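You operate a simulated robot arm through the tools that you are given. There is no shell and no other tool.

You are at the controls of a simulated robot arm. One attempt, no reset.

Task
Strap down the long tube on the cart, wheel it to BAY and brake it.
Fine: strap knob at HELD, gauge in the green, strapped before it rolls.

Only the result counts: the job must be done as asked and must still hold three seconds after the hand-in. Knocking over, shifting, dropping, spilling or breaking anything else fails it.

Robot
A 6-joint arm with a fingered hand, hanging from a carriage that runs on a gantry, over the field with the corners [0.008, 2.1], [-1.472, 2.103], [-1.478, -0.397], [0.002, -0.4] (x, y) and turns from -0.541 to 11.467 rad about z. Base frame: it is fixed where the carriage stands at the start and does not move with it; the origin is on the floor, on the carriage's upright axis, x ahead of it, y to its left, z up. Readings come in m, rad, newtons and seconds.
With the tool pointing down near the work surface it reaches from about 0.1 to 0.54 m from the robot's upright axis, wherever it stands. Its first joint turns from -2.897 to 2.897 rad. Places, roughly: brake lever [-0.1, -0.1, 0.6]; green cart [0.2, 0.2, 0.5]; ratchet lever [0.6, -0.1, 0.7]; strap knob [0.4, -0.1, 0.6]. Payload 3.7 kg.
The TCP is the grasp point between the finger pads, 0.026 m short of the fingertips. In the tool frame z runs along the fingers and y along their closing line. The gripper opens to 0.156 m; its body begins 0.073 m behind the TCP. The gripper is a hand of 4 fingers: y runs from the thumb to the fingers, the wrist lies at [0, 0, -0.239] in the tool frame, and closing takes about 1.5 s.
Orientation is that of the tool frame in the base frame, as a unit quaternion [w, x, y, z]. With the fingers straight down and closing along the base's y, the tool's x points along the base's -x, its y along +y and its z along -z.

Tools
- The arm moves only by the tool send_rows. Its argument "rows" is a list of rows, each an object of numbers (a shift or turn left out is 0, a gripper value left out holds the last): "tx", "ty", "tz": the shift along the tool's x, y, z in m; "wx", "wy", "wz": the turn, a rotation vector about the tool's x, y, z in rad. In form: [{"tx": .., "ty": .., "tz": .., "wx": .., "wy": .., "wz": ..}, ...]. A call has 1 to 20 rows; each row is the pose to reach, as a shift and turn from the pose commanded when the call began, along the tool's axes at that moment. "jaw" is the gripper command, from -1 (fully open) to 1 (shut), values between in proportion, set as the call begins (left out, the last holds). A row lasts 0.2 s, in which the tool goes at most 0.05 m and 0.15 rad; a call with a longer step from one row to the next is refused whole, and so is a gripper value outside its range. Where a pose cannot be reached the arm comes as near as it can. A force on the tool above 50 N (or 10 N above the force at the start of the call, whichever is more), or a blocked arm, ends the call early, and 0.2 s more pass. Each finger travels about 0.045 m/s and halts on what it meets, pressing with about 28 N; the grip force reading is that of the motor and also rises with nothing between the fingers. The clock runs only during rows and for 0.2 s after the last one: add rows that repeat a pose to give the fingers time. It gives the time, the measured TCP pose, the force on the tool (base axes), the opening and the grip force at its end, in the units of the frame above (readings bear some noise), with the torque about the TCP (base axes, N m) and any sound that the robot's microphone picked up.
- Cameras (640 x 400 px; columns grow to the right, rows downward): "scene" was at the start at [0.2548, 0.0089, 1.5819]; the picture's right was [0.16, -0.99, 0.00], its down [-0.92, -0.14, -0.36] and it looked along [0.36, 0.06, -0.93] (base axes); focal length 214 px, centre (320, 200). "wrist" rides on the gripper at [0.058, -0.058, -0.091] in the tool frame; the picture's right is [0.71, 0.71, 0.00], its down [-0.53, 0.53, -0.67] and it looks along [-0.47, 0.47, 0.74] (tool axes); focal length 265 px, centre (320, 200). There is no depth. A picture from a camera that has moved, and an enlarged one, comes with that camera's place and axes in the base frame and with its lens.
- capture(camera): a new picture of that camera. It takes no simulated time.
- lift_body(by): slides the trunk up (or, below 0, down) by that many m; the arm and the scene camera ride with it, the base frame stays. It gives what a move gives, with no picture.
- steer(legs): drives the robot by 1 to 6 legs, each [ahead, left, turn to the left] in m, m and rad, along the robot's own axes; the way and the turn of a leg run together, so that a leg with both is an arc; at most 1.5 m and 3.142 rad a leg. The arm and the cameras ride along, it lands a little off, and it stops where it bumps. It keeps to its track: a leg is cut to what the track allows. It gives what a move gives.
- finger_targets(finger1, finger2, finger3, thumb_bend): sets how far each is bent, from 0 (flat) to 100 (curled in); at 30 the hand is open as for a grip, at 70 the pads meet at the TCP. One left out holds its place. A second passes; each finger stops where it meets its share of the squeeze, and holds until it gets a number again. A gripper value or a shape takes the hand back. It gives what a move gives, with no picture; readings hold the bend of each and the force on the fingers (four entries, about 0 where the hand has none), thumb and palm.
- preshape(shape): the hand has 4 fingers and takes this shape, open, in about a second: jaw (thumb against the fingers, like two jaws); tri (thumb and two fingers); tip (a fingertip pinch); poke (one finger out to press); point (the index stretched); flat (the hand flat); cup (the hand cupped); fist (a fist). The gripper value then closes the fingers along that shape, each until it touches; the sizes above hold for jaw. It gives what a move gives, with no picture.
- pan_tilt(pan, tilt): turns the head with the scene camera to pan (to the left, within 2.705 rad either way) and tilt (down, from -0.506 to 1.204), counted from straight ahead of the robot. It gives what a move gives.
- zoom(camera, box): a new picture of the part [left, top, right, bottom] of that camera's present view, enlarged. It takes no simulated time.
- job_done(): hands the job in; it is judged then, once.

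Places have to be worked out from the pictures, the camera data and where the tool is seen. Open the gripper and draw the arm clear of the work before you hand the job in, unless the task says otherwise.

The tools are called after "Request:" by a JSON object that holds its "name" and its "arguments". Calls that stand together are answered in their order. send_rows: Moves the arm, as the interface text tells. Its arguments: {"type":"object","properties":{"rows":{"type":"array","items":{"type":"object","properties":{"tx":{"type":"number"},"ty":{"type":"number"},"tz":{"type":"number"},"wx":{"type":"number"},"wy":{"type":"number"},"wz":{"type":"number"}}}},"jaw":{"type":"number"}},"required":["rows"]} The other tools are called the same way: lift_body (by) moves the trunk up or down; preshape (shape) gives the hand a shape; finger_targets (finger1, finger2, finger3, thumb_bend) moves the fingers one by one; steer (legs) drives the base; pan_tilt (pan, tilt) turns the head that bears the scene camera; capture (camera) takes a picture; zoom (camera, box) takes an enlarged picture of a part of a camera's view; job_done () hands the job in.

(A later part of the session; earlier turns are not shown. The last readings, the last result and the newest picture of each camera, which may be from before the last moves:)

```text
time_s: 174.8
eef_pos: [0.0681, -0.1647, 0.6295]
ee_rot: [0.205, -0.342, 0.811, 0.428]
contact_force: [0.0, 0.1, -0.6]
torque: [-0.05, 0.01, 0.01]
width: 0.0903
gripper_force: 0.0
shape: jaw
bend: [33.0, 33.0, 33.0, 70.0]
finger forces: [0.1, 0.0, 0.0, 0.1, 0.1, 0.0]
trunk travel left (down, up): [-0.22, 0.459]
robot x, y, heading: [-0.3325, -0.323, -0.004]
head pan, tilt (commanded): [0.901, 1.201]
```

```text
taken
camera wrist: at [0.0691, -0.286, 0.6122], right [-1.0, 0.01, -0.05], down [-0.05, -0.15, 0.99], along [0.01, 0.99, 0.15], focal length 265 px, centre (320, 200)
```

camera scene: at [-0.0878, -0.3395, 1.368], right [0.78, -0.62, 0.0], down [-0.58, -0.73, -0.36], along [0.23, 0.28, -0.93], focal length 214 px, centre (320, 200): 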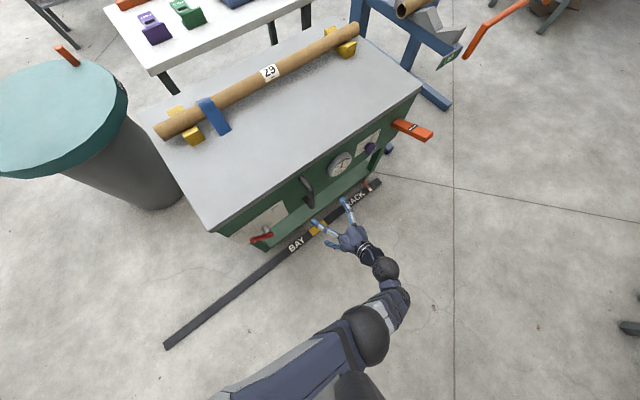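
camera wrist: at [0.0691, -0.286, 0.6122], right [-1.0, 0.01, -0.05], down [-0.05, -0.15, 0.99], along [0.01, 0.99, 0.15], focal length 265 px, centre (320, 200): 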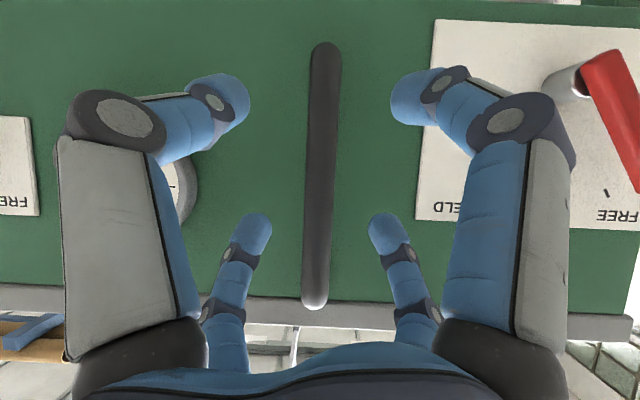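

The bar is centred between the fingers. I advance 0.064 m so that the bar sits at the grasp point.

Request:
{"name": "steer", "arguments": {"legs": [[0.0, 0.064, 0]]}}

Request:
{"name": "capture", "arguments": {"camera": "wrist"}}

Request:
{"name": "zoom", "arguments": {"camera": "scene", "box": [240, 140, 400, 270]}}

```text
time_s: 175.8
eef_pos: [0.0698, -0.0994, 0.6298]
ee_rot: [0.205, -0.341, 0.811, 0.428]
contact_force: [0.6, 0.1, 0.4]
torque: [-0.05, 0.03, -0.04]
width: 0.0903
gripper_force: 0.1
shape: jaw
bend: [33.0, 33.0, 33.0, 70.0]
finger forces: [0.1, 0.0, 0.0, 0.1, 0.0, 0.0]
trunk travel left (down, up): [-0.22, 0.459]
robot x, y, heading: [-0.3317, -0.2564, -0.004]
head pan, tilt (commanded): [0.901, 1.201]
```

```text
taken
camera wrist: at [0.0697, -0.2217, 0.6123], right [-1.0, 0.01, -0.05], down [-0.05, -0.15, 0.99], along [0.01, 0.99, 0.15], focal length 265 px, centre (320, 200)
```

wrist: 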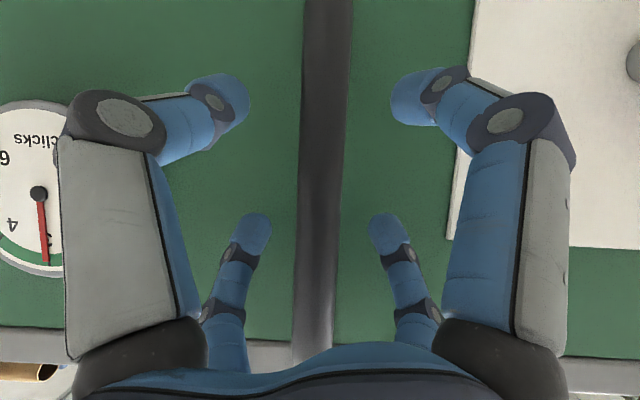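

```text
3.08 times, centred on (320, 205) of scene
camera zoom: at [-0.0995, -0.215, 1.3679], right [0.78, -0.63, 0.0], down [-0.58, -0.73, -0.36], along [0.23, 0.28, -0.93], focal length 660 px, centre (320, 185)
```

zoom: 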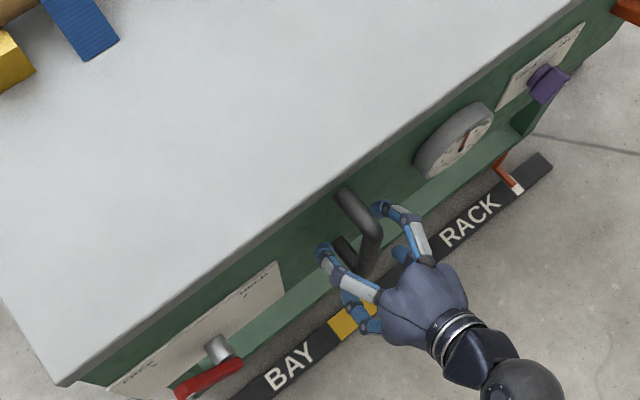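

The bar is straddled by two fingers on each side. I close the hand on it.

Request:
{"name": "send_rows", "arguments": {"rows": [{"tx": 0}, {"tx": 0}, {"tx": 0}, {"tx": 0}, {"tx": 0}, {"tx": 0}, {"tx": 0}, {"tx": 0}, {"tx": 0}], "jaw": 1}}

Request:
{"name": "capture", "arguments": {"camera": "wrist"}}

Request:
{"name": "zoom", "arguments": {"camera": "scene", "box": [240, 140, 400, 270]}}

```text
time_s: 177.8
eef_pos: [0.0712, -0.0952, 0.6297]
ee_rot: [0.206, -0.343, 0.81, 0.43]
contact_force: [3.1, 16.5, 3.6]
torque: [0.11, -0.22, 0.0]
width: 0.0203
gripper_force: 28.5
shape: jaw
bend: [78.0, 73.0, 73.0, 69.0]
finger forces: [18.3, 22.5, 19.4, 0.0, 22.3, 0.0]
trunk travel left (down, up): [-0.22, 0.459]
robot x, y, heading: [-0.3328, -0.2616, -0.002]
head pan, tilt (commanded): [0.901, 1.201]
```

```text
taken
camera wrist: at [0.071, -0.2171, 0.6129], right [-1.0, 0.01, -0.05], down [-0.05, -0.15, 0.99], along [0.01, 0.99, 0.15], focal length 265 px, centre (320, 200)
```

wrist: 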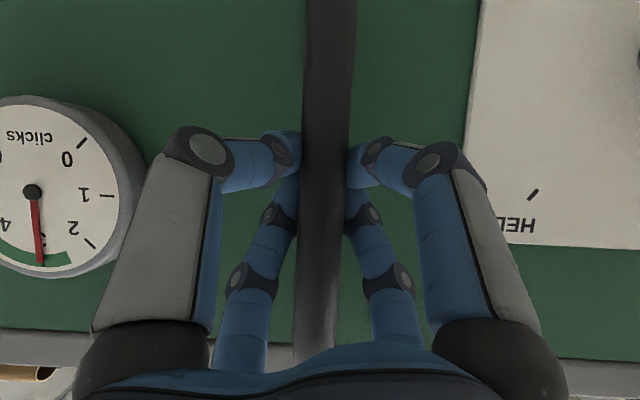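

```text
3.08 times, centred on (320, 205) of scene
camera zoom: at [-0.0988, -0.2127, 1.3682], right [0.78, -0.63, 0.0], down [-0.58, -0.73, -0.36], along [0.23, 0.29, -0.93], focal length 660 px, centre (320, 185)
```

zoom: 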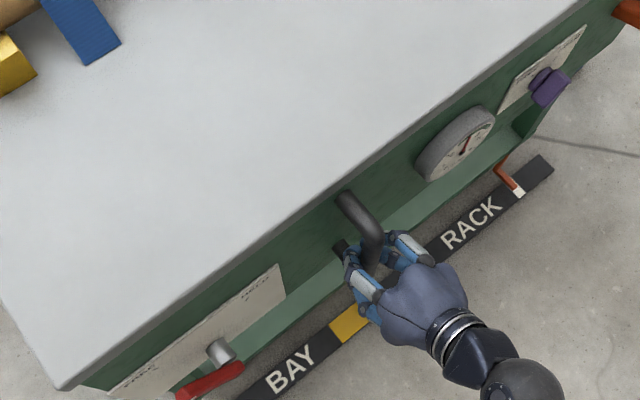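

The bar is held firmly (about 20 N on each finger). I pull gently -0.06 m with the carriage first to see that the cart follows.

Request:
{"name": "steer", "arguments": {"legs": [[-0.06, 0.0, 0]]}}

Request:
{"name": "zoom", "arguments": {"camera": "scene", "box": [240, 120, 440, 270]}}

Request:
{"name": "capture", "arguments": {"camera": "wrist"}}

```text
time_s: 178.8
eef_pos: [0.0154, -0.0919, 0.6302]
ee_rot: [0.209, -0.341, 0.811, 0.428]
contact_force: [14.1, 34.0, -26.0]
torque: [-0.01, -0.27, -0.11]
width: 0.017
gripper_force: 28.0
shape: jaw
bend: [78.0, 72.0, 73.0, 66.0]
finger forces: [19.3, 36.9, 32.6, 0.0, 26.2, 0.0]
trunk travel left (down, up): [-0.22, 0.459]
robot x, y, heading: [-0.3918, -0.2544, 0.001]
head pan, tilt (commanded): [0.901, 1.201]
```

```text
2.67 times, centred on (340, 195) of scene
camera zoom: at [-0.1572, -0.2097, 1.368], right [0.78, -0.63, 0.0], down [-0.58, -0.73, -0.37], along [0.23, 0.29, -0.93], focal length 572 px, centre (267, 213)
```

zoom: 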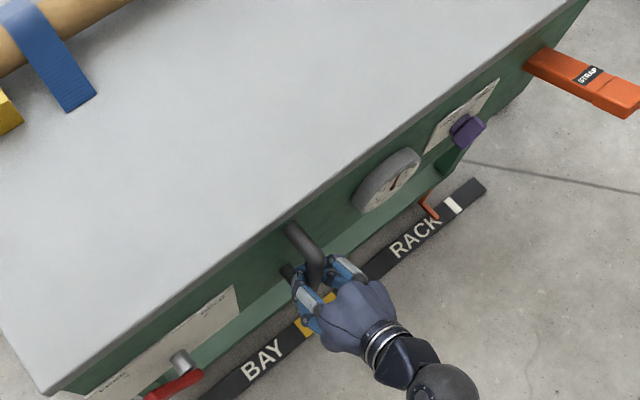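

```text
taken
camera wrist: at [0.0156, -0.213, 0.6125], right [-1.0, 0.02, -0.05], down [-0.06, -0.15, 0.99], along [0.01, 0.99, 0.15], focal length 265 px, centre (320, 200)
```

wrist: 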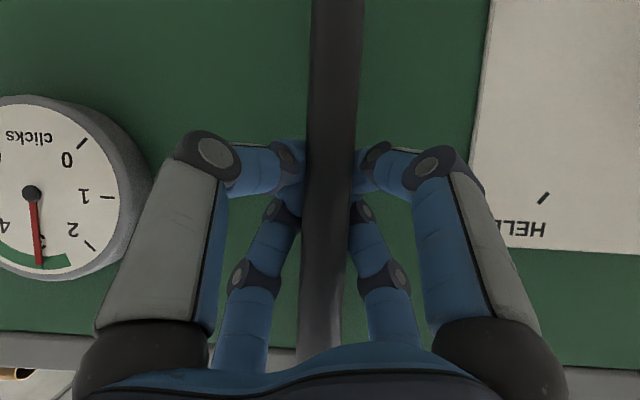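

The cart follows nicely (the white mark stays on the strip at RACK; the orange pointer moved off it). I continue -0.2 m.

Request:
{"name": "steer", "arguments": {"legs": [[-0.2, 0.0, 0]]}}

Request:
{"name": "capture", "arguments": {"camera": "scene"}}

Request:
{"name": "capture", "arguments": {"camera": "wrist"}}

```text
time_s: 180.4
eef_pos: [-0.1861, -0.0927, 0.629]
ee_rot: [0.209, -0.339, 0.813, 0.425]
contact_force: [2.1, 30.7, -14.5]
torque: [0.07, -0.19, -0.08]
width: 0.0164
gripper_force: 27.9
shape: jaw
bend: [78.0, 72.0, 73.0, 66.0]
finger forces: [21.9, 33.9, 0.0, 0.0, 25.4, 0.1]
trunk travel left (down, up): [-0.22, 0.459]
robot x, y, heading: [-0.5905, -0.2576, -0.008]
head pan, tilt (commanded): [0.901, 1.201]
```

```text
taken
camera scene: at [-0.3579, -0.209, 1.3679], right [0.78, -0.63, 0.0], down [-0.58, -0.73, -0.37], along [0.23, 0.29, -0.93], focal length 214 px, centre (320, 200)
```

scene: 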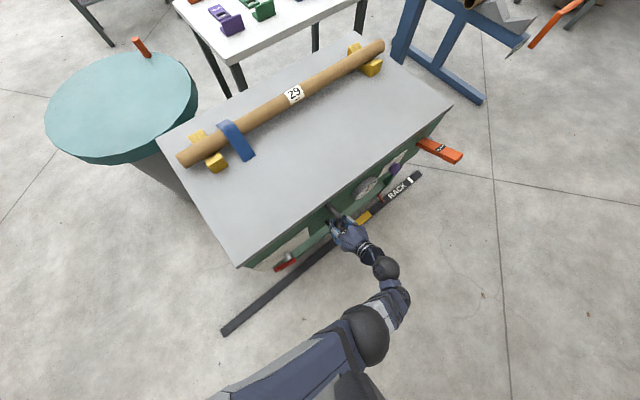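

```text
taken
camera wrist: at [-0.1864, -0.2129, 0.6119], right [-1.0, 0.02, -0.05], down [-0.06, -0.15, 0.99], along [0.02, 0.99, 0.15], focal length 265 px, centre (320, 200)
```

wrist: 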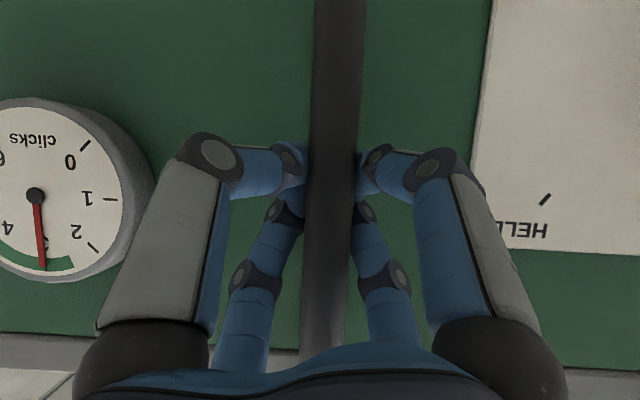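

The cart is about 0.26 m along. Before going on I check the clearance between the cart's far-left corner and the teal bin, and where the pointer is.

Request:
{"name": "zoom", "arguments": {"camera": "scene", "box": [90, 80, 290, 230]}}

Request:
{"name": "zoom", "arguments": {"camera": "scene", "box": [320, 140, 460, 250]}}

Request:
{"name": "pan_tilt", "arguments": {"pan": 1.9, "tilt": 1.2}}

Request:
{"name": "capture", "arguments": {"camera": "scene"}}

```text
2.67 times, centred on (190, 155) of scene
camera zoom: at [-0.3579, -0.209, 1.3679], right [0.78, -0.63, 0.0], down [-0.58, -0.73, -0.37], along [0.23, 0.29, -0.93], focal length 572 px, centre (667, 320)
```

zoom: 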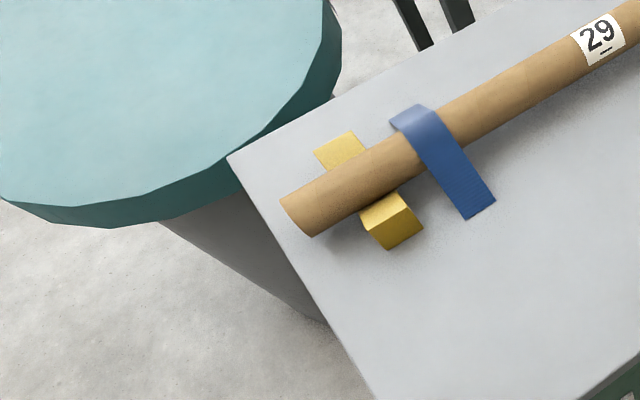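

```text
3.64 times, centred on (390, 195) of scene
camera zoom: at [-0.3579, -0.209, 1.3679], right [0.78, -0.63, 0.0], down [-0.58, -0.73, -0.37], along [0.23, 0.29, -0.93], focal length 780 px, centre (66, 218)
```

zoom: 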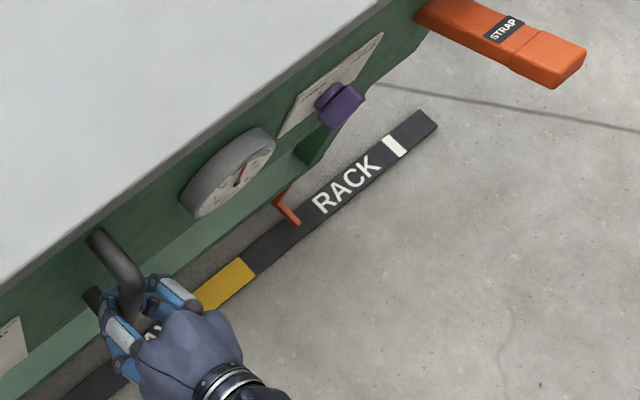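

```text
time_s: 181.7
eef_pos: [-0.1863, -0.0906, 0.6293]
ee_rot: [0.208, -0.339, 0.812, 0.427]
contact_force: [1.7, 29.2, -10.9]
torque: [0.09, -0.2, -0.12]
width: 0.0166
gripper_force: 27.3
shape: jaw
bend: [78.0, 72.0, 73.0, 66.0]
finger forces: [22.3, 35.3, 0.1, 0.0, 25.5, 0.0]
trunk travel left (down, up): [-0.22, 0.459]
robot x, y, heading: [-0.5921, -0.2563, -0.005]
head pan, tilt (commanded): [1.901, 1.201]
```

```text
taken
camera scene: at [-0.4107, -0.1997, 1.3681], right [0.95, 0.32, 0.0], down [0.3, -0.88, -0.37], along [-0.12, 0.35, -0.93], focal length 214 px, centre (320, 200)
```

scene: 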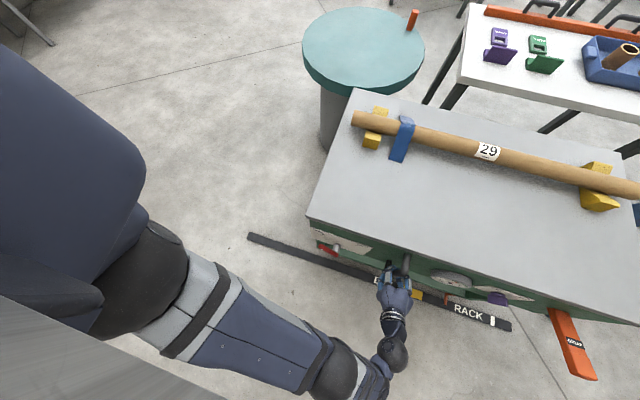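

The bin's rim is about 5 cm clear of the cart's far edge, and the pointer is at x about 0.29 with the yellow zone from 0.05 to 0.18. I roll on -0.178 m.

Request:
{"name": "steer", "arguments": {"legs": [[-0.178, 0.0, 0]]}}

Request:
{"name": "pan_tilt", "arguments": {"pan": 0.5, "tilt": 1.2}}

Request:
{"name": "capture", "arguments": {"camera": "scene"}}

Request:
{"name": "zoom", "arguments": {"camera": "scene", "box": [240, 100, 420, 260]}}

```text
time_s: 182.5
eef_pos: [-0.205, -0.091, 0.6294]
ee_rot: [0.21, -0.339, 0.814, 0.423]
contact_force: [7.8, 20.6, -6.0]
torque: [0.08, -0.21, -0.08]
width: 0.0172
gripper_force: 28.5
shape: jaw
bend: [78.0, 73.0, 74.0, 66.0]
finger forces: [20.5, 0.1, 0.1, 0.0, 27.5, 0.0]
trunk travel left (down, up): [-0.22, 0.459]
robot x, y, heading: [-0.6162, -0.2529, -0.006]
head pan, tilt (commanded): [1.901, 1.201]
stopped in leg 1: the force on the tool passed its limit at 53 N (the readings are from after the stop); the commanded pose is now the measured one
```

```text
time_s: 184.1
eef_pos: [-0.2053, -0.0907, 0.6285]
ee_rot: [0.21, -0.338, 0.813, 0.424]
contact_force: [0.2, 25.2, -2.0]
torque: [0.17, -0.15, -0.08]
width: 0.017
gripper_force: 28.3
shape: jaw
bend: [78.0, 73.0, 74.0, 66.0]
finger forces: [22.8, 0.4, 0.1, 0.0, 25.4, 0.1]
trunk travel left (down, up): [-0.22, 0.459]
robot x, y, heading: [-0.6161, -0.2532, -0.002]
head pan, tilt (commanded): [0.499, 1.201]
```

```text
taken
camera scene: at [-0.3664, -0.2257, 1.368], right [0.48, -0.88, 0.0], down [-0.82, -0.44, -0.36], along [0.32, 0.18, -0.93], focal length 214 px, centre (320, 200)
```

scene: 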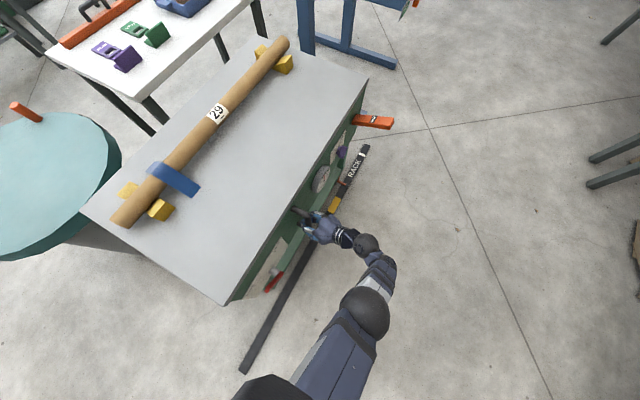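

```text
2.50 times, centred on (330, 180) of scene
camera zoom: at [-0.3664, -0.2257, 1.368], right [0.48, -0.88, 0.0], down [-0.82, -0.44, -0.36], along [0.32, 0.18, -0.93], focal length 536 px, centre (295, 250)
```

zoom: 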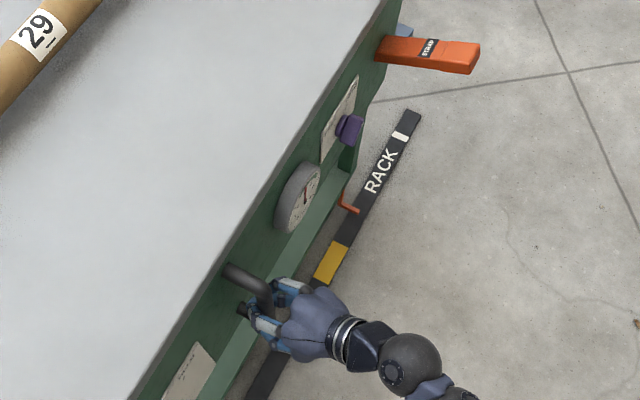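

The pull stopped on the force limit (the start jerk added to the grip's side load), nothing is harmed and the cart moved a little. I continue with short, gentle legs.

Request:
{"name": "steer", "arguments": {"legs": [[-0.025, 0.0, 0], [-0.025, 0.0, 0]]}}

Request:
{"name": "zoom", "arguments": {"camera": "scene", "box": [240, 100, 420, 260]}}

```text
time_s: 185.3
eef_pos: [-0.2587, -0.0908, 0.6293]
ee_rot: [0.209, -0.339, 0.813, 0.425]
contact_force: [-4.2, 23.4, 1.2]
torque: [0.18, -0.09, -0.06]
width: 0.0168
gripper_force: 27.5
shape: jaw
bend: [78.0, 73.0, 74.0, 66.0]
finger forces: [23.9, 0.9, 0.0, 0.0, 0.1, 0.1]
trunk travel left (down, up): [-0.22, 0.459]
robot x, y, heading: [-0.666, -0.2557, 0.002]
head pan, tilt (commanded): [0.499, 1.201]
```

```text
2.50 times, centred on (330, 180) of scene
camera zoom: at [-0.4173, -0.2257, 1.3679], right [0.48, -0.88, 0.0], down [-0.82, -0.44, -0.36], along [0.32, 0.18, -0.93], focal length 536 px, centre (295, 250)
```

zoom: 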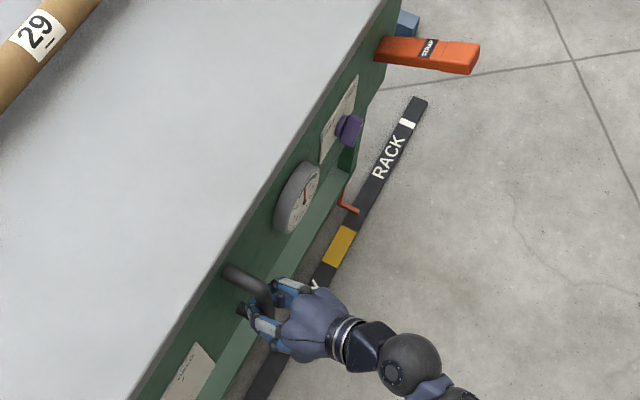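

The cart follows smoothly; about 0.33 m done, 0.11 m to go. I continue with short legs.

Request:
{"name": "steer", "arguments": {"legs": [[-0.028, 0.0, 0], [-0.028, 0.0, 0], [-0.028, 0.0, 0]]}}

Request:
{"name": "zoom", "arguments": {"camera": "scene", "box": [240, 100, 420, 260]}}

```text
time_s: 186.9
eef_pos: [-0.34, -0.0895, 0.6284]
ee_rot: [0.209, -0.338, 0.814, 0.424]
contact_force: [1.3, 22.7, -2.9]
torque: [0.11, -0.05, -0.06]
width: 0.0166
gripper_force: 28.0
shape: jaw
bend: [78.0, 73.0, 74.0, 66.0]
finger forces: [23.9, 0.7, 0.0, 0.1, 0.0, 0.0]
trunk travel left (down, up): [-0.22, 0.459]
robot x, y, heading: [-0.747, -0.2505, -0.004]
head pan, tilt (commanded): [0.499, 1.201]
```

```text
2.50 times, centred on (330, 180) of scene
camera zoom: at [-0.5008, -0.2254, 1.368], right [0.48, -0.88, 0.0], down [-0.82, -0.44, -0.36], along [0.32, 0.18, -0.93], focal length 536 px, centre (295, 250)
```

zoom: 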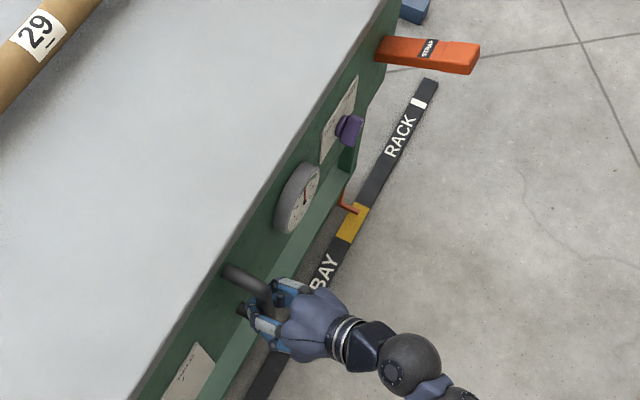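

The pointer is at the right part of the yellow zone (zone 0.056–0.178, pointer about 0.14). I pull 0.026 m more to centre it.

Request:
{"name": "steer", "arguments": {"legs": [[-0.026, 0.0, 0]]}}

Request:
{"name": "zoom", "arguments": {"camera": "scene", "box": [280, 140, 400, 240]}}

```text
time_s: 187.8
eef_pos: [-0.3655, -0.0888, 0.6281]
ee_rot: [0.209, -0.338, 0.814, 0.424]
contact_force: [3.3, 22.7, -5.0]
torque: [0.1, -0.08, -0.06]
width: 0.0169
gripper_force: 27.8
shape: jaw
bend: [78.0, 73.0, 74.0, 66.0]
finger forces: [23.4, 0.5, 0.1, 0.0, 0.1, 0.0]
trunk travel left (down, up): [-0.22, 0.459]
robot x, y, heading: [-0.7779, -0.2528, -0.006]
head pan, tilt (commanded): [0.499, 1.201]
```

```text
4.00 times, centred on (340, 190) of scene
camera zoom: at [-0.5261, -0.2253, 1.368], right [0.48, -0.88, 0.0], down [-0.82, -0.44, -0.36], along [0.32, 0.18, -0.93], focal length 858 px, centre (240, 240)
```

zoom: 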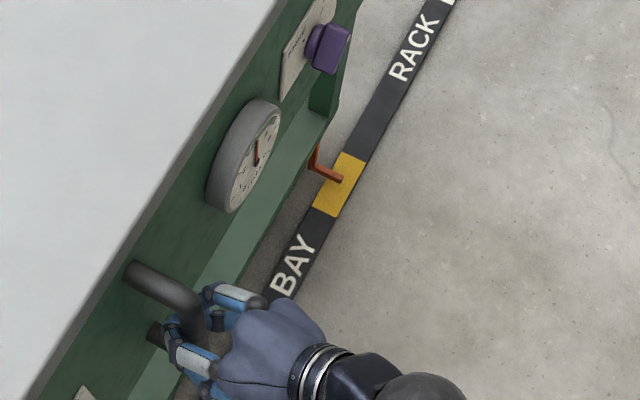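

The pointer is about mid-zone (allowing for its height above the strip). I open the hand partly, so the fingertips don't spread into the panel, and check clearance around the bar.

Request:
{"name": "send_rows", "arguments": {"rows": [{"tx": 0}, {"tx": 0}, {"tx": 0}, {"tx": 0}, {"tx": 0}], "jaw": -0.05}}

Request:
{"name": "capture", "arguments": {"camera": "wrist"}}

Request:
{"name": "zoom", "arguments": {"camera": "scene", "box": [280, 140, 400, 240]}}

```text
time_s: 189.0
eef_pos: [-0.3671, -0.0969, 0.6275]
ee_rot: [0.208, -0.339, 0.815, 0.421]
contact_force: [-0.2, 0.2, -0.6]
torque: [-0.02, 0.04, 0.02]
width: 0.0817
gripper_force: 0.1
shape: jaw
bend: [36.0, 36.0, 36.0, 70.0]
finger forces: [0.1, 0.0, 0.0, 0.1, 0.1, 0.0]
trunk travel left (down, up): [-0.22, 0.459]
robot x, y, heading: [-0.7746, -0.2569, 0.003]
head pan, tilt (commanded): [0.499, 1.201]
```

```text
taken
camera wrist: at [-0.3675, -0.2183, 0.6113], right [-1.0, 0.03, -0.06], down [-0.06, -0.14, 0.99], along [0.02, 0.99, 0.14], focal length 265 px, centre (320, 200)
```

wrist: 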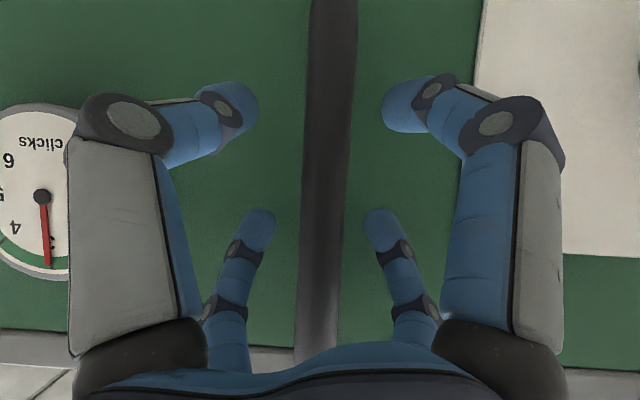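

```text
4.00 times, centred on (340, 190) of scene
camera zoom: at [-0.5267, -0.2289, 1.3679], right [0.48, -0.88, 0.0], down [-0.82, -0.44, -0.36], along [0.32, 0.17, -0.93], focal length 858 px, centre (240, 240)
```

zoom: 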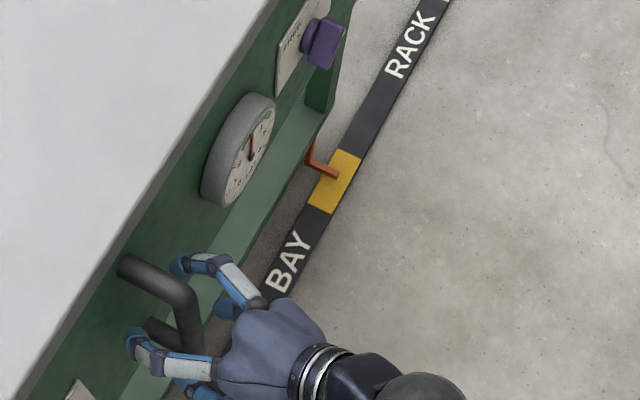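

Released cleanly, the bar is centred between the fingers. I withdraw 0.13 m straight back from the bar.

Request:
{"name": "steer", "arguments": {"legs": [[0.0, -0.13, 0]]}}

Request:
{"name": "capture", "arguments": {"camera": "wrist"}}

Request:
{"name": "capture", "arguments": {"camera": "scene"}}

```text
time_s: 190.2
eef_pos: [-0.3657, -0.2262, 0.6261]
ee_rot: [0.209, -0.337, 0.816, 0.421]
contact_force: [0.0, -0.7, 0.8]
torque: [0.02, 0.02, -0.05]
width: 0.0813
gripper_force: 0.1
shape: jaw
bend: [36.0, 36.0, 36.0, 70.0]
finger forces: [0.1, 0.0, 0.0, 0.1, 0.1, 0.1]
trunk travel left (down, up): [-0.22, 0.459]
robot x, y, heading: [-0.7731, -0.3864, -0.005]
head pan, tilt (commanded): [0.499, 1.201]
```

```text
taken
camera wrist: at [-0.3679, -0.3476, 0.6112], right [-1.0, 0.03, -0.06], down [-0.06, -0.14, 0.99], along [0.02, 0.99, 0.14], focal length 265 px, centre (320, 200)
```

wrist: 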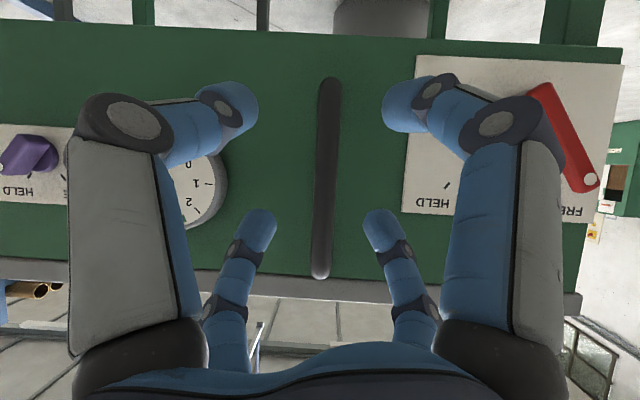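

```text
taken
camera scene: at [-0.5271, -0.3577, 1.3679], right [0.47, -0.88, 0.0], down [-0.82, -0.44, -0.36], along [0.32, 0.17, -0.93], focal length 214 px, centre (320, 200)
```

scene: 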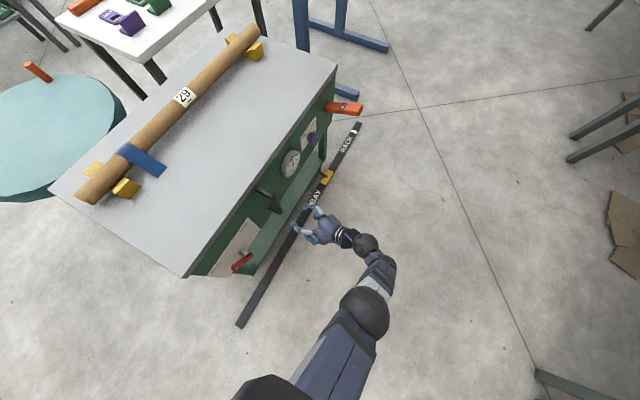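

Hand is clear. To judge the pointer with less parallax I drive the carriage +0.3 m (still short of the ratchet lever) and look down at it.

Request:
{"name": "steer", "arguments": {"legs": [[0.3, 0.0, 0]]}}

Request:
{"name": "capture", "arguments": {"camera": "scene"}}

Request:
{"name": "zoom", "arguments": {"camera": "scene", "box": [250, 150, 410, 270]}}

```text
time_s: 192.3
eef_pos: [-0.0704, -0.2288, 0.6277]
ee_rot: [0.209, -0.336, 0.817, 0.42]
contact_force: [0.0, 0.3, 0.7]
torque: [0.03, 0.03, 0.02]
width: 0.0812
gripper_force: 0.1
shape: jaw
bend: [36.0, 36.0, 36.0, 70.0]
finger forces: [0.0, 0.0, 0.0, 0.0, 0.0, 0.1]
trunk travel left (down, up): [-0.22, 0.459]
robot x, y, heading: [-0.4821, -0.3838, -0.008]
head pan, tilt (commanded): [0.499, 1.201]
```

```text
taken
camera scene: at [-0.2314, -0.3607, 1.368], right [0.47, -0.88, 0.0], down [-0.82, -0.44, -0.36], along [0.32, 0.17, -0.93], focal length 214 px, centre (320, 200)
```

scene: 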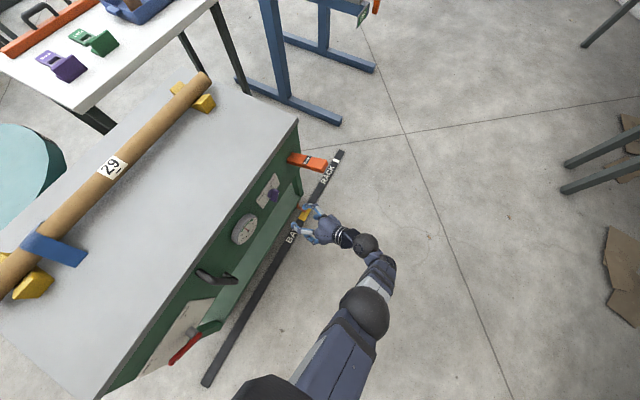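

```text
3.33 times, centred on (330, 210) of scene
camera zoom: at [-0.2314, -0.3607, 1.368], right [0.47, -0.88, 0.0], down [-0.82, -0.44, -0.36], along [0.32, 0.17, -0.93], focal length 715 px, centre (287, 167)
```

zoom: 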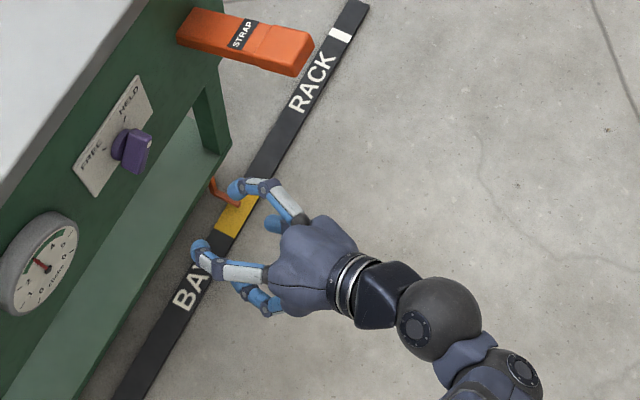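

The hand hides part of the zone; I step back 0.15 m for a free sight line.

Request:
{"name": "steer", "arguments": {"legs": [[-0.15, 0.0, 0]]}}

Request:
{"name": "zoom", "arguments": {"camera": "scene", "box": [270, 130, 390, 230]}}

```text
time_s: 193.7
eef_pos: [-0.2204, -0.2277, 0.6276]
ee_rot: [0.21, -0.335, 0.816, 0.421]
contact_force: [-0.3, -0.5, 0.2]
torque: [0.03, 0.01, -0.02]
width: 0.0814
gripper_force: 0.0
shape: jaw
bend: [36.0, 36.0, 36.0, 70.0]
finger forces: [0.1, 0.0, 0.0, 0.1, 0.1, 0.1]
trunk travel left (down, up): [-0.22, 0.459]
robot x, y, heading: [-0.6305, -0.3832, -0.009]
head pan, tilt (commanded): [0.499, 1.201]
```

```text
4.00 times, centred on (330, 180) of scene
camera zoom: at [-0.3812, -0.3592, 1.3678], right [0.47, -0.88, 0.0], down [-0.82, -0.44, -0.36], along [0.32, 0.17, -0.93], focal length 858 px, centre (280, 280)
```

zoom: 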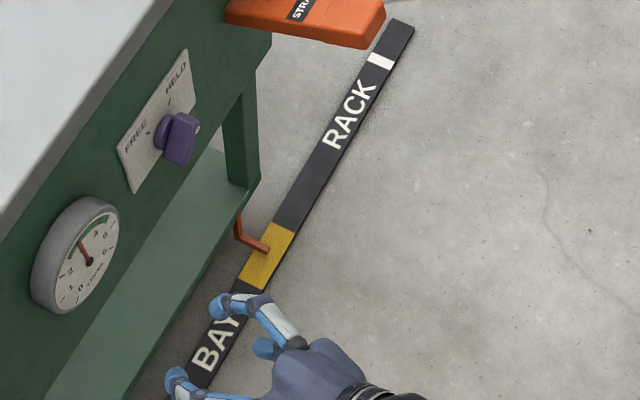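

The pointer lies well inside the yellow BAY zone, near its middle. Now the brake: I close the hand and drive to the left of the lever (which points up-left at FREE), at z 0.592.

Request:
{"name": "send_rows", "arguments": {"rows": [{"tx": 0}, {"tx": 0}, {"tx": 0}, {"tx": 0}, {"tx": 0}, {"tx": 0}], "jaw": 1}}

Request:
{"name": "steer", "arguments": {"legs": [[-0.48, 0.0, 0]]}}

Request:
{"name": "lift_body", "arguments": {"by": -0.035}}

Request:
{"name": "capture", "arguments": {"camera": "wrist"}}

Request:
{"name": "capture", "arguments": {"camera": "scene"}}

```text
time_s: 195.1
eef_pos: [-0.2199, -0.2292, 0.626]
ee_rot: [0.21, -0.335, 0.816, 0.421]
contact_force: [0.5, -0.2, -0.7]
torque: [-0.02, 0.01, 0.04]
width: 0.0
gripper_force: 28.5
shape: jaw
bend: [70.0, 70.0, 70.0, 70.0]
finger forces: [0.0, 0.0, 0.1, 0.0, 0.1, 0.0]
trunk travel left (down, up): [-0.22, 0.459]
robot x, y, heading: [-0.6266, -0.382, -0.006]
head pan, tilt (commanded): [0.499, 1.201]
```

```text
time_s: 197.9
eef_pos: [-0.6886, -0.2225, 0.6271]
ee_rot: [0.209, -0.338, 0.815, 0.421]
contact_force: [0.1, 0.0, 0.8]
torque: [-0.02, 0.0, -0.01]
width: 0.0003
gripper_force: 28.2
shape: jaw
bend: [70.0, 70.0, 70.0, 70.0]
finger forces: [0.0, 0.0, 0.0, 0.1, 0.0, 0.0]
trunk travel left (down, up): [-0.22, 0.459]
robot x, y, heading: [-1.0962, -0.3803, -0.007]
head pan, tilt (commanded): [0.499, 1.201]
```

```text
time_s: 198.7
eef_pos: [-0.6889, -0.223, 0.5927]
ee_rot: [0.21, -0.337, 0.815, 0.421]
contact_force: [-0.2, 0.0, 0.9]
torque: [0.01, -0.01, 0.0]
width: 0.0001
gripper_force: 27.7
shape: jaw
bend: [70.0, 70.0, 70.0, 70.0]
finger forces: [0.0, 0.0, 0.0, 0.1, 0.0, 0.0]
trunk travel left (down, up): [-0.185, 0.494]
robot x, y, heading: [-1.096, -0.3783, -0.006]
head pan, tilt (commanded): [0.499, 1.201]
```

```text
taken
camera wrist: at [-0.6903, -0.3447, 0.5763], right [-1.0, 0.03, -0.06], down [-0.06, -0.14, 0.99], along [0.02, 0.99, 0.14], focal length 265 px, centre (320, 200)
```

wrist: 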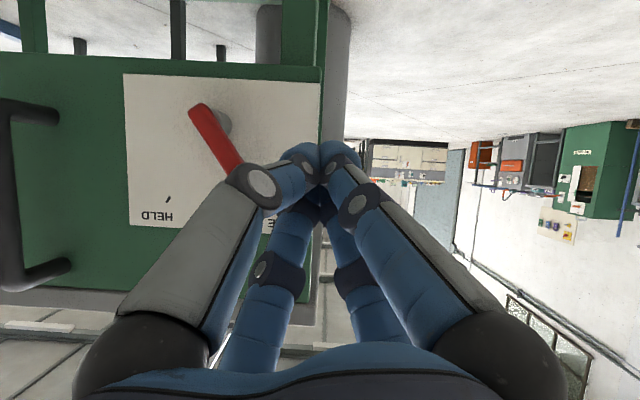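

```text
taken
camera scene: at [-0.8497, -0.3548, 1.3329], right [0.47, -0.88, 0.0], down [-0.82, -0.44, -0.36], along [0.32, 0.17, -0.93], focal length 214 px, centre (320, 200)
```

scene: 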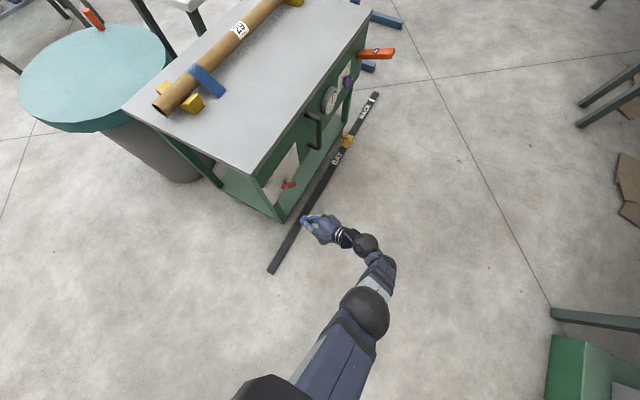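

The lever's pivot is at x about -0.567 and its tip about -0.637; my fingertips are left of it. I advance 0.138 m to the lever's plane.

Request:
{"name": "steer", "arguments": {"legs": [[-0.005, 0.0, 0], [0.0, 0.138, 0]]}}

Request:
{"name": "capture", "arguments": {"camera": "wrist"}}

Request:
{"name": "zoom", "arguments": {"camera": "scene", "box": [240, 130, 400, 260]}}

```text
time_s: 200.3
eef_pos: [-0.6929, -0.0837, 0.5919]
ee_rot: [0.208, -0.337, 0.816, 0.421]
contact_force: [0.0, 0.2, -0.2]
torque: [-0.02, 0.01, -0.02]
width: 0.0
gripper_force: 28.5
shape: jaw
bend: [70.0, 70.0, 70.0, 70.0]
finger forces: [0.0, 0.0, 0.1, 0.0, 0.1, 0.0]
trunk travel left (down, up): [-0.185, 0.494]
robot x, y, heading: [-1.1038, -0.2397, -0.007]
head pan, tilt (commanded): [0.499, 1.201]
```

```text
taken
camera wrist: at [-0.6945, -0.2061, 0.5763], right [-1.0, 0.03, -0.06], down [-0.06, -0.14, 0.99], along [0.02, 0.99, 0.14], focal length 265 px, centre (320, 200)
```

wrist: 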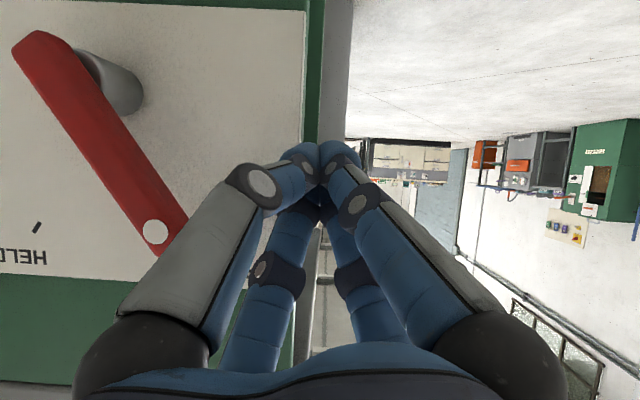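

```text
3.08 times, centred on (320, 195) of scene
camera zoom: at [-0.8538, -0.2165, 1.3329], right [0.47, -0.88, 0.0], down [-0.82, -0.44, -0.36], along [0.32, 0.17, -0.93], focal length 660 px, centre (320, 215)
```

zoom: 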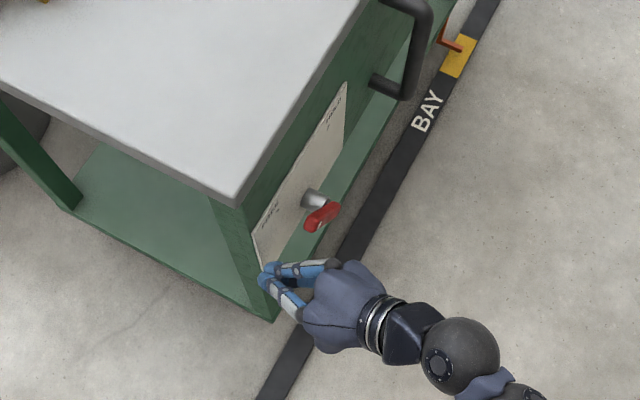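

In position. I push toward +x by 0.07 m and watch both lever and pointer.

Request:
{"name": "steer", "arguments": {"legs": [[0.07, 0.0, 0]]}}

Request:
{"name": "capture", "arguments": {"camera": "wrist"}}

Request:
{"name": "zoom", "arguments": {"camera": "scene", "box": [240, 130, 400, 260]}}

```text
time_s: 201.3
eef_pos: [-0.6221, -0.0865, 0.5931]
ee_rot: [0.209, -0.336, 0.816, 0.421]
contact_force: [0.9, -0.2, 1.0]
torque: [-0.02, 0.02, 0.03]
width: 0.0
gripper_force: 27.4
shape: jaw
bend: [70.0, 70.0, 70.0, 70.0]
finger forces: [0.0, 0.0, 0.0, 0.0, 0.0, 0.0]
trunk travel left (down, up): [-0.185, 0.494]
robot x, y, heading: [-1.0371, -0.2439, -0.009]
head pan, tilt (commanded): [0.499, 1.201]
```

```text
taken
camera wrist: at [-0.6235, -0.2077, 0.5766], right [-1.0, 0.03, -0.06], down [-0.06, -0.14, 0.99], along [0.02, 0.99, 0.14], focal length 265 px, centre (320, 200)
```

wrist: 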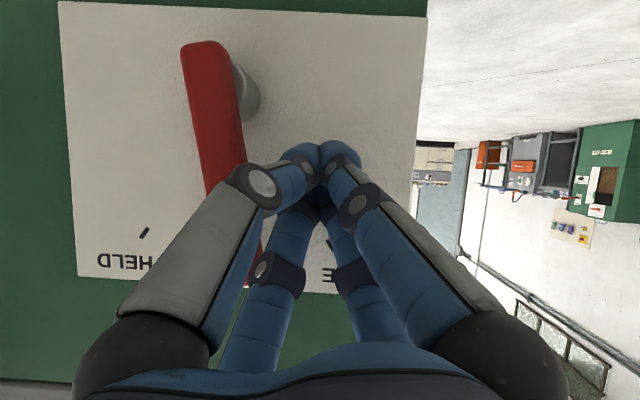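

```text
3.08 times, centred on (320, 195) of scene
camera zoom: at [-0.7834, -0.2176, 1.3331], right [0.47, -0.88, 0.0], down [-0.82, -0.44, -0.36], along [0.32, 0.17, -0.93], focal length 660 px, centre (320, 215)
```

zoom: 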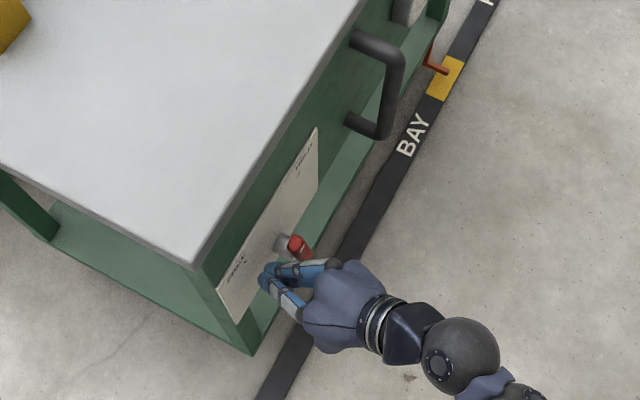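

The lever is nearly upright and the cart has not moved. I push 0.045 m more.

Request:
{"name": "steer", "arguments": {"legs": [[0.045, 0.0, 0]]}}

Request:
{"name": "capture", "arguments": {"camera": "wrist"}}

Request:
{"name": "zoom", "arguments": {"camera": "scene", "box": [240, 130, 400, 260]}}

```text
time_s: 202.2
eef_pos: [-0.5783, -0.0862, 0.5931]
ee_rot: [0.209, -0.338, 0.815, 0.421]
contact_force: [-0.1, 0.1, -0.2]
torque: [0.02, 0.01, 0.0]
width: 0.0
gripper_force: 28.3
shape: jaw
bend: [70.0, 70.0, 70.0, 70.0]
finger forces: [0.0, 0.0, 0.0, 0.0, 0.1, 0.0]
trunk travel left (down, up): [-0.185, 0.494]
robot x, y, heading: [-0.9881, -0.2426, -0.012]
head pan, tilt (commanded): [0.499, 1.201]
```

```text
taken
camera wrist: at [-0.5797, -0.2077, 0.5767], right [-1.0, 0.03, -0.06], down [-0.06, -0.14, 0.99], along [0.02, 0.99, 0.14], focal length 265 px, centre (320, 200)
```

wrist: 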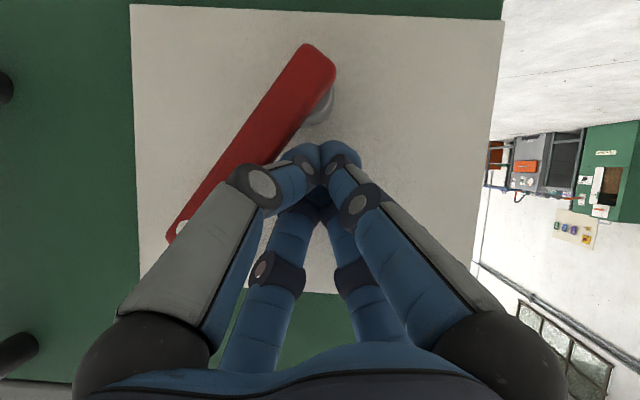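

```text
3.08 times, centred on (320, 195) of scene
camera zoom: at [-0.7398, -0.2177, 1.3331], right [0.47, -0.88, 0.0], down [-0.82, -0.44, -0.36], along [0.32, 0.17, -0.93], focal length 660 px, centre (320, 215)
```

zoom: 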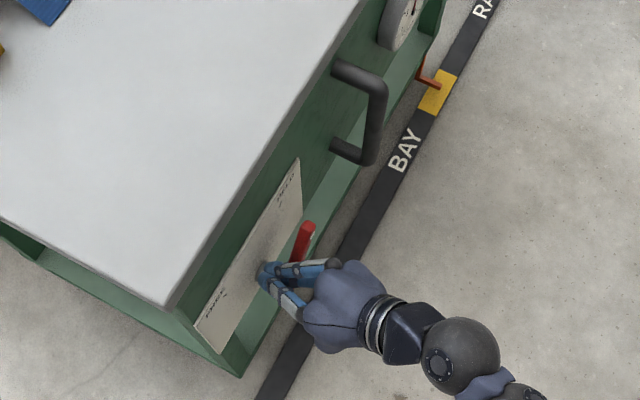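

The lever is at about the HELD angle with no force left. I back off to the left and away, then compare it with the HELD tick.

Request:
{"name": "steer", "arguments": {"legs": [[-0.03, 0.0, 0], [0.0, -0.135, 0], [0.13, 0.0, 0]]}}

Request:
{"name": "capture", "arguments": {"camera": "wrist"}}

Request:
{"name": "zoom", "arguments": {"camera": "scene", "box": [200, 130, 400, 260]}}

```text
time_s: 204.8
eef_pos: [-0.4795, -0.2202, 0.5928]
ee_rot: [0.208, -0.338, 0.815, 0.421]
contact_force: [1.4, 0.3, -0.7]
torque: [-0.01, 0.03, 0.05]
width: 0.0001
gripper_force: 28.1
shape: jaw
bend: [70.0, 70.0, 70.0, 70.0]
finger forces: [0.1, 0.1, 0.0, 0.1, 0.0, 0.0]
trunk travel left (down, up): [-0.185, 0.494]
robot x, y, heading: [-0.8906, -0.3817, -0.006]
head pan, tilt (commanded): [0.499, 1.201]
```

```text
taken
camera wrist: at [-0.4809, -0.3419, 0.5767], right [-1.0, 0.03, -0.06], down [-0.06, -0.14, 0.99], along [0.02, 0.99, 0.14], focal length 265 px, centre (320, 200)
```

wrist: 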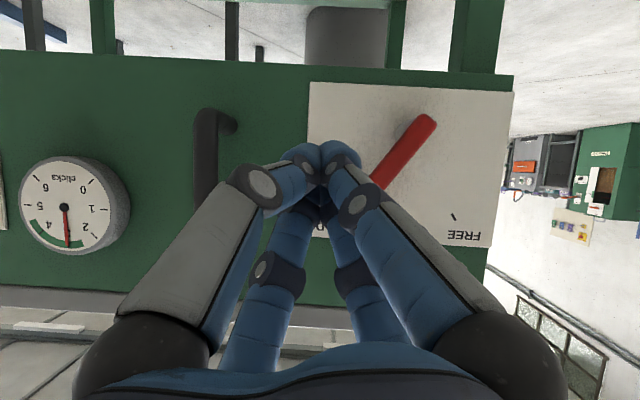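

```text
3.08 times, centred on (300, 195) of scene
camera zoom: at [-0.6409, -0.3524, 1.333], right [0.48, -0.88, 0.0], down [-0.82, -0.44, -0.36], along [0.32, 0.17, -0.93], focal length 660 px, centre (382, 215)
```

zoom: 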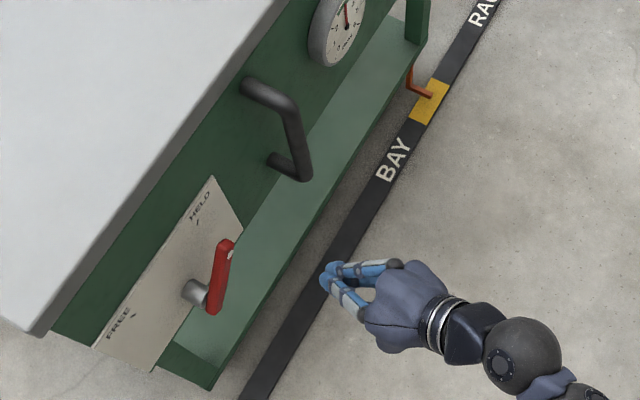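

The hand hides the HELD tick; I move another 0.12 m to the right and look again.

Request:
{"name": "steer", "arguments": {"legs": [[0.12, 0.0, 0]]}}

Request:
{"name": "zoom", "arguments": {"camera": "wrist", "box": [380, 60, 600, 260]}}

Request:
{"name": "capture", "arguments": {"camera": "wrist"}}

```text
time_s: 206.1
eef_pos: [-0.3577, -0.2216, 0.593]
ee_rot: [0.209, -0.339, 0.815, 0.421]
contact_force: [1.1, 1.0, -0.2]
torque: [-0.01, 0.03, -0.01]
width: 0.0002
gripper_force: 27.5
shape: jaw
bend: [70.0, 70.0, 70.0, 70.0]
finger forces: [0.1, 0.1, 0.0, 0.1, 0.0, 0.0]
trunk travel left (down, up): [-0.185, 0.494]
robot x, y, heading: [-0.7697, -0.3803, -0.003]
head pan, tilt (commanded): [0.499, 1.201]
```

```text
2.00 times, centred on (490, 160) of wrist
camera zoom: at [-0.3604, -0.3424, 0.5767], right [-1.0, 0.03, -0.06], down [-0.06, -0.14, 0.99], along [0.02, 0.99, 0.14], focal length 531 px, centre (-20, 280)
```

zoom: 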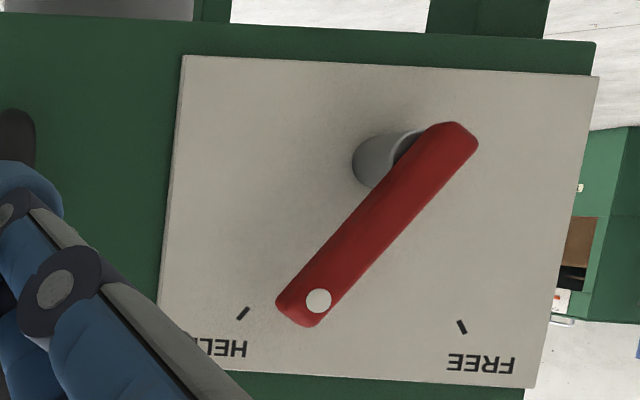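

```text
taken
camera wrist: at [-0.3604, -0.3424, 0.5767], right [-1.0, 0.03, -0.06], down [-0.06, -0.14, 0.99], along [0.02, 0.99, 0.14], focal length 265 px, centre (320, 200)
```

wrist: 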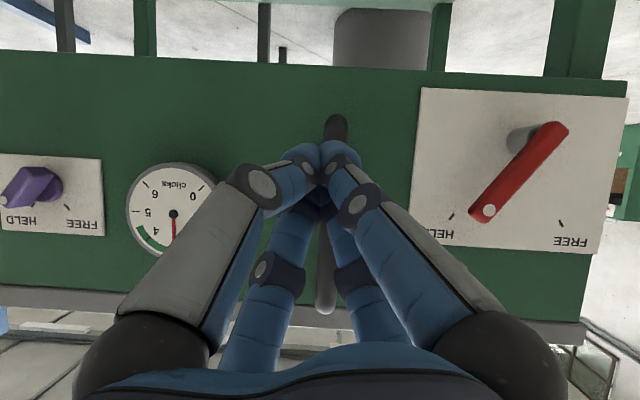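

The lever is parallel to and pointing at the HELD tick. I check the knob, gauge and strap once more in zoom.

Request:
{"name": "zoom", "arguments": {"camera": "wrist", "box": [0, 130, 220, 270]}}

Request:
{"name": "capture", "arguments": {"camera": "scene"}}

Request:
{"name": "zoom", "arguments": {"camera": "scene", "box": [270, 120, 390, 220]}}

```text
2.86 times, centred on (110, 200) of wrist
camera zoom: at [-0.3604, -0.3424, 0.5767], right [-1.0, 0.03, -0.06], down [-0.06, -0.14, 0.99], along [0.02, 0.99, 0.14], focal length 758 px, centre (920, 200)
```

zoom: 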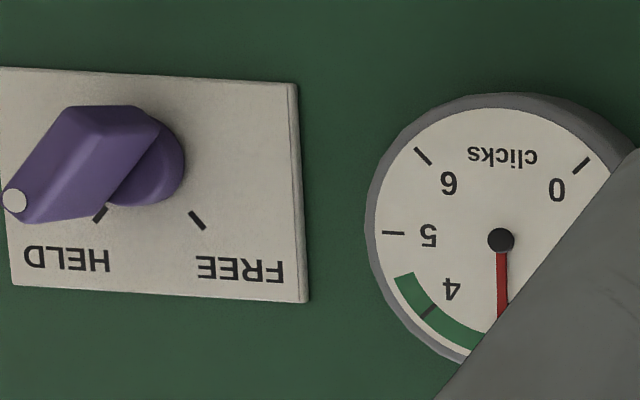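

```text
taken
camera scene: at [-0.5205, -0.3529, 1.333], right [0.48, -0.88, 0.0], down [-0.82, -0.44, -0.36], along [0.32, 0.17, -0.93], focal length 214 px, centre (320, 200)
```

scene: 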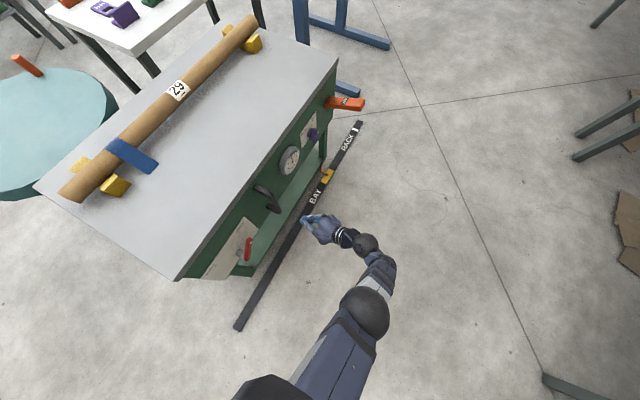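

```text
4.00 times, centred on (330, 170) of scene
camera zoom: at [-0.5205, -0.3529, 1.333], right [0.48, -0.88, 0.0], down [-0.82, -0.44, -0.36], along [0.32, 0.17, -0.93], focal length 858 px, centre (280, 320)
```

zoom: 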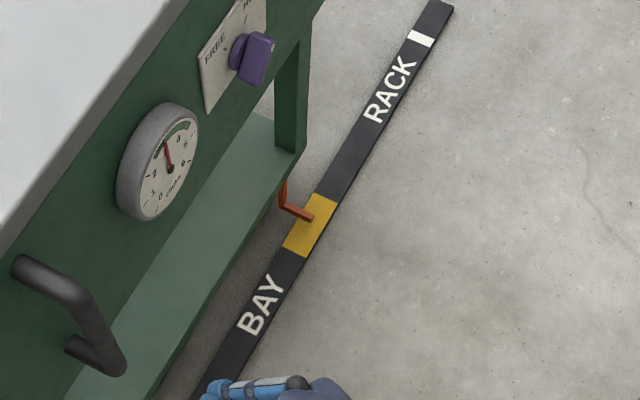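

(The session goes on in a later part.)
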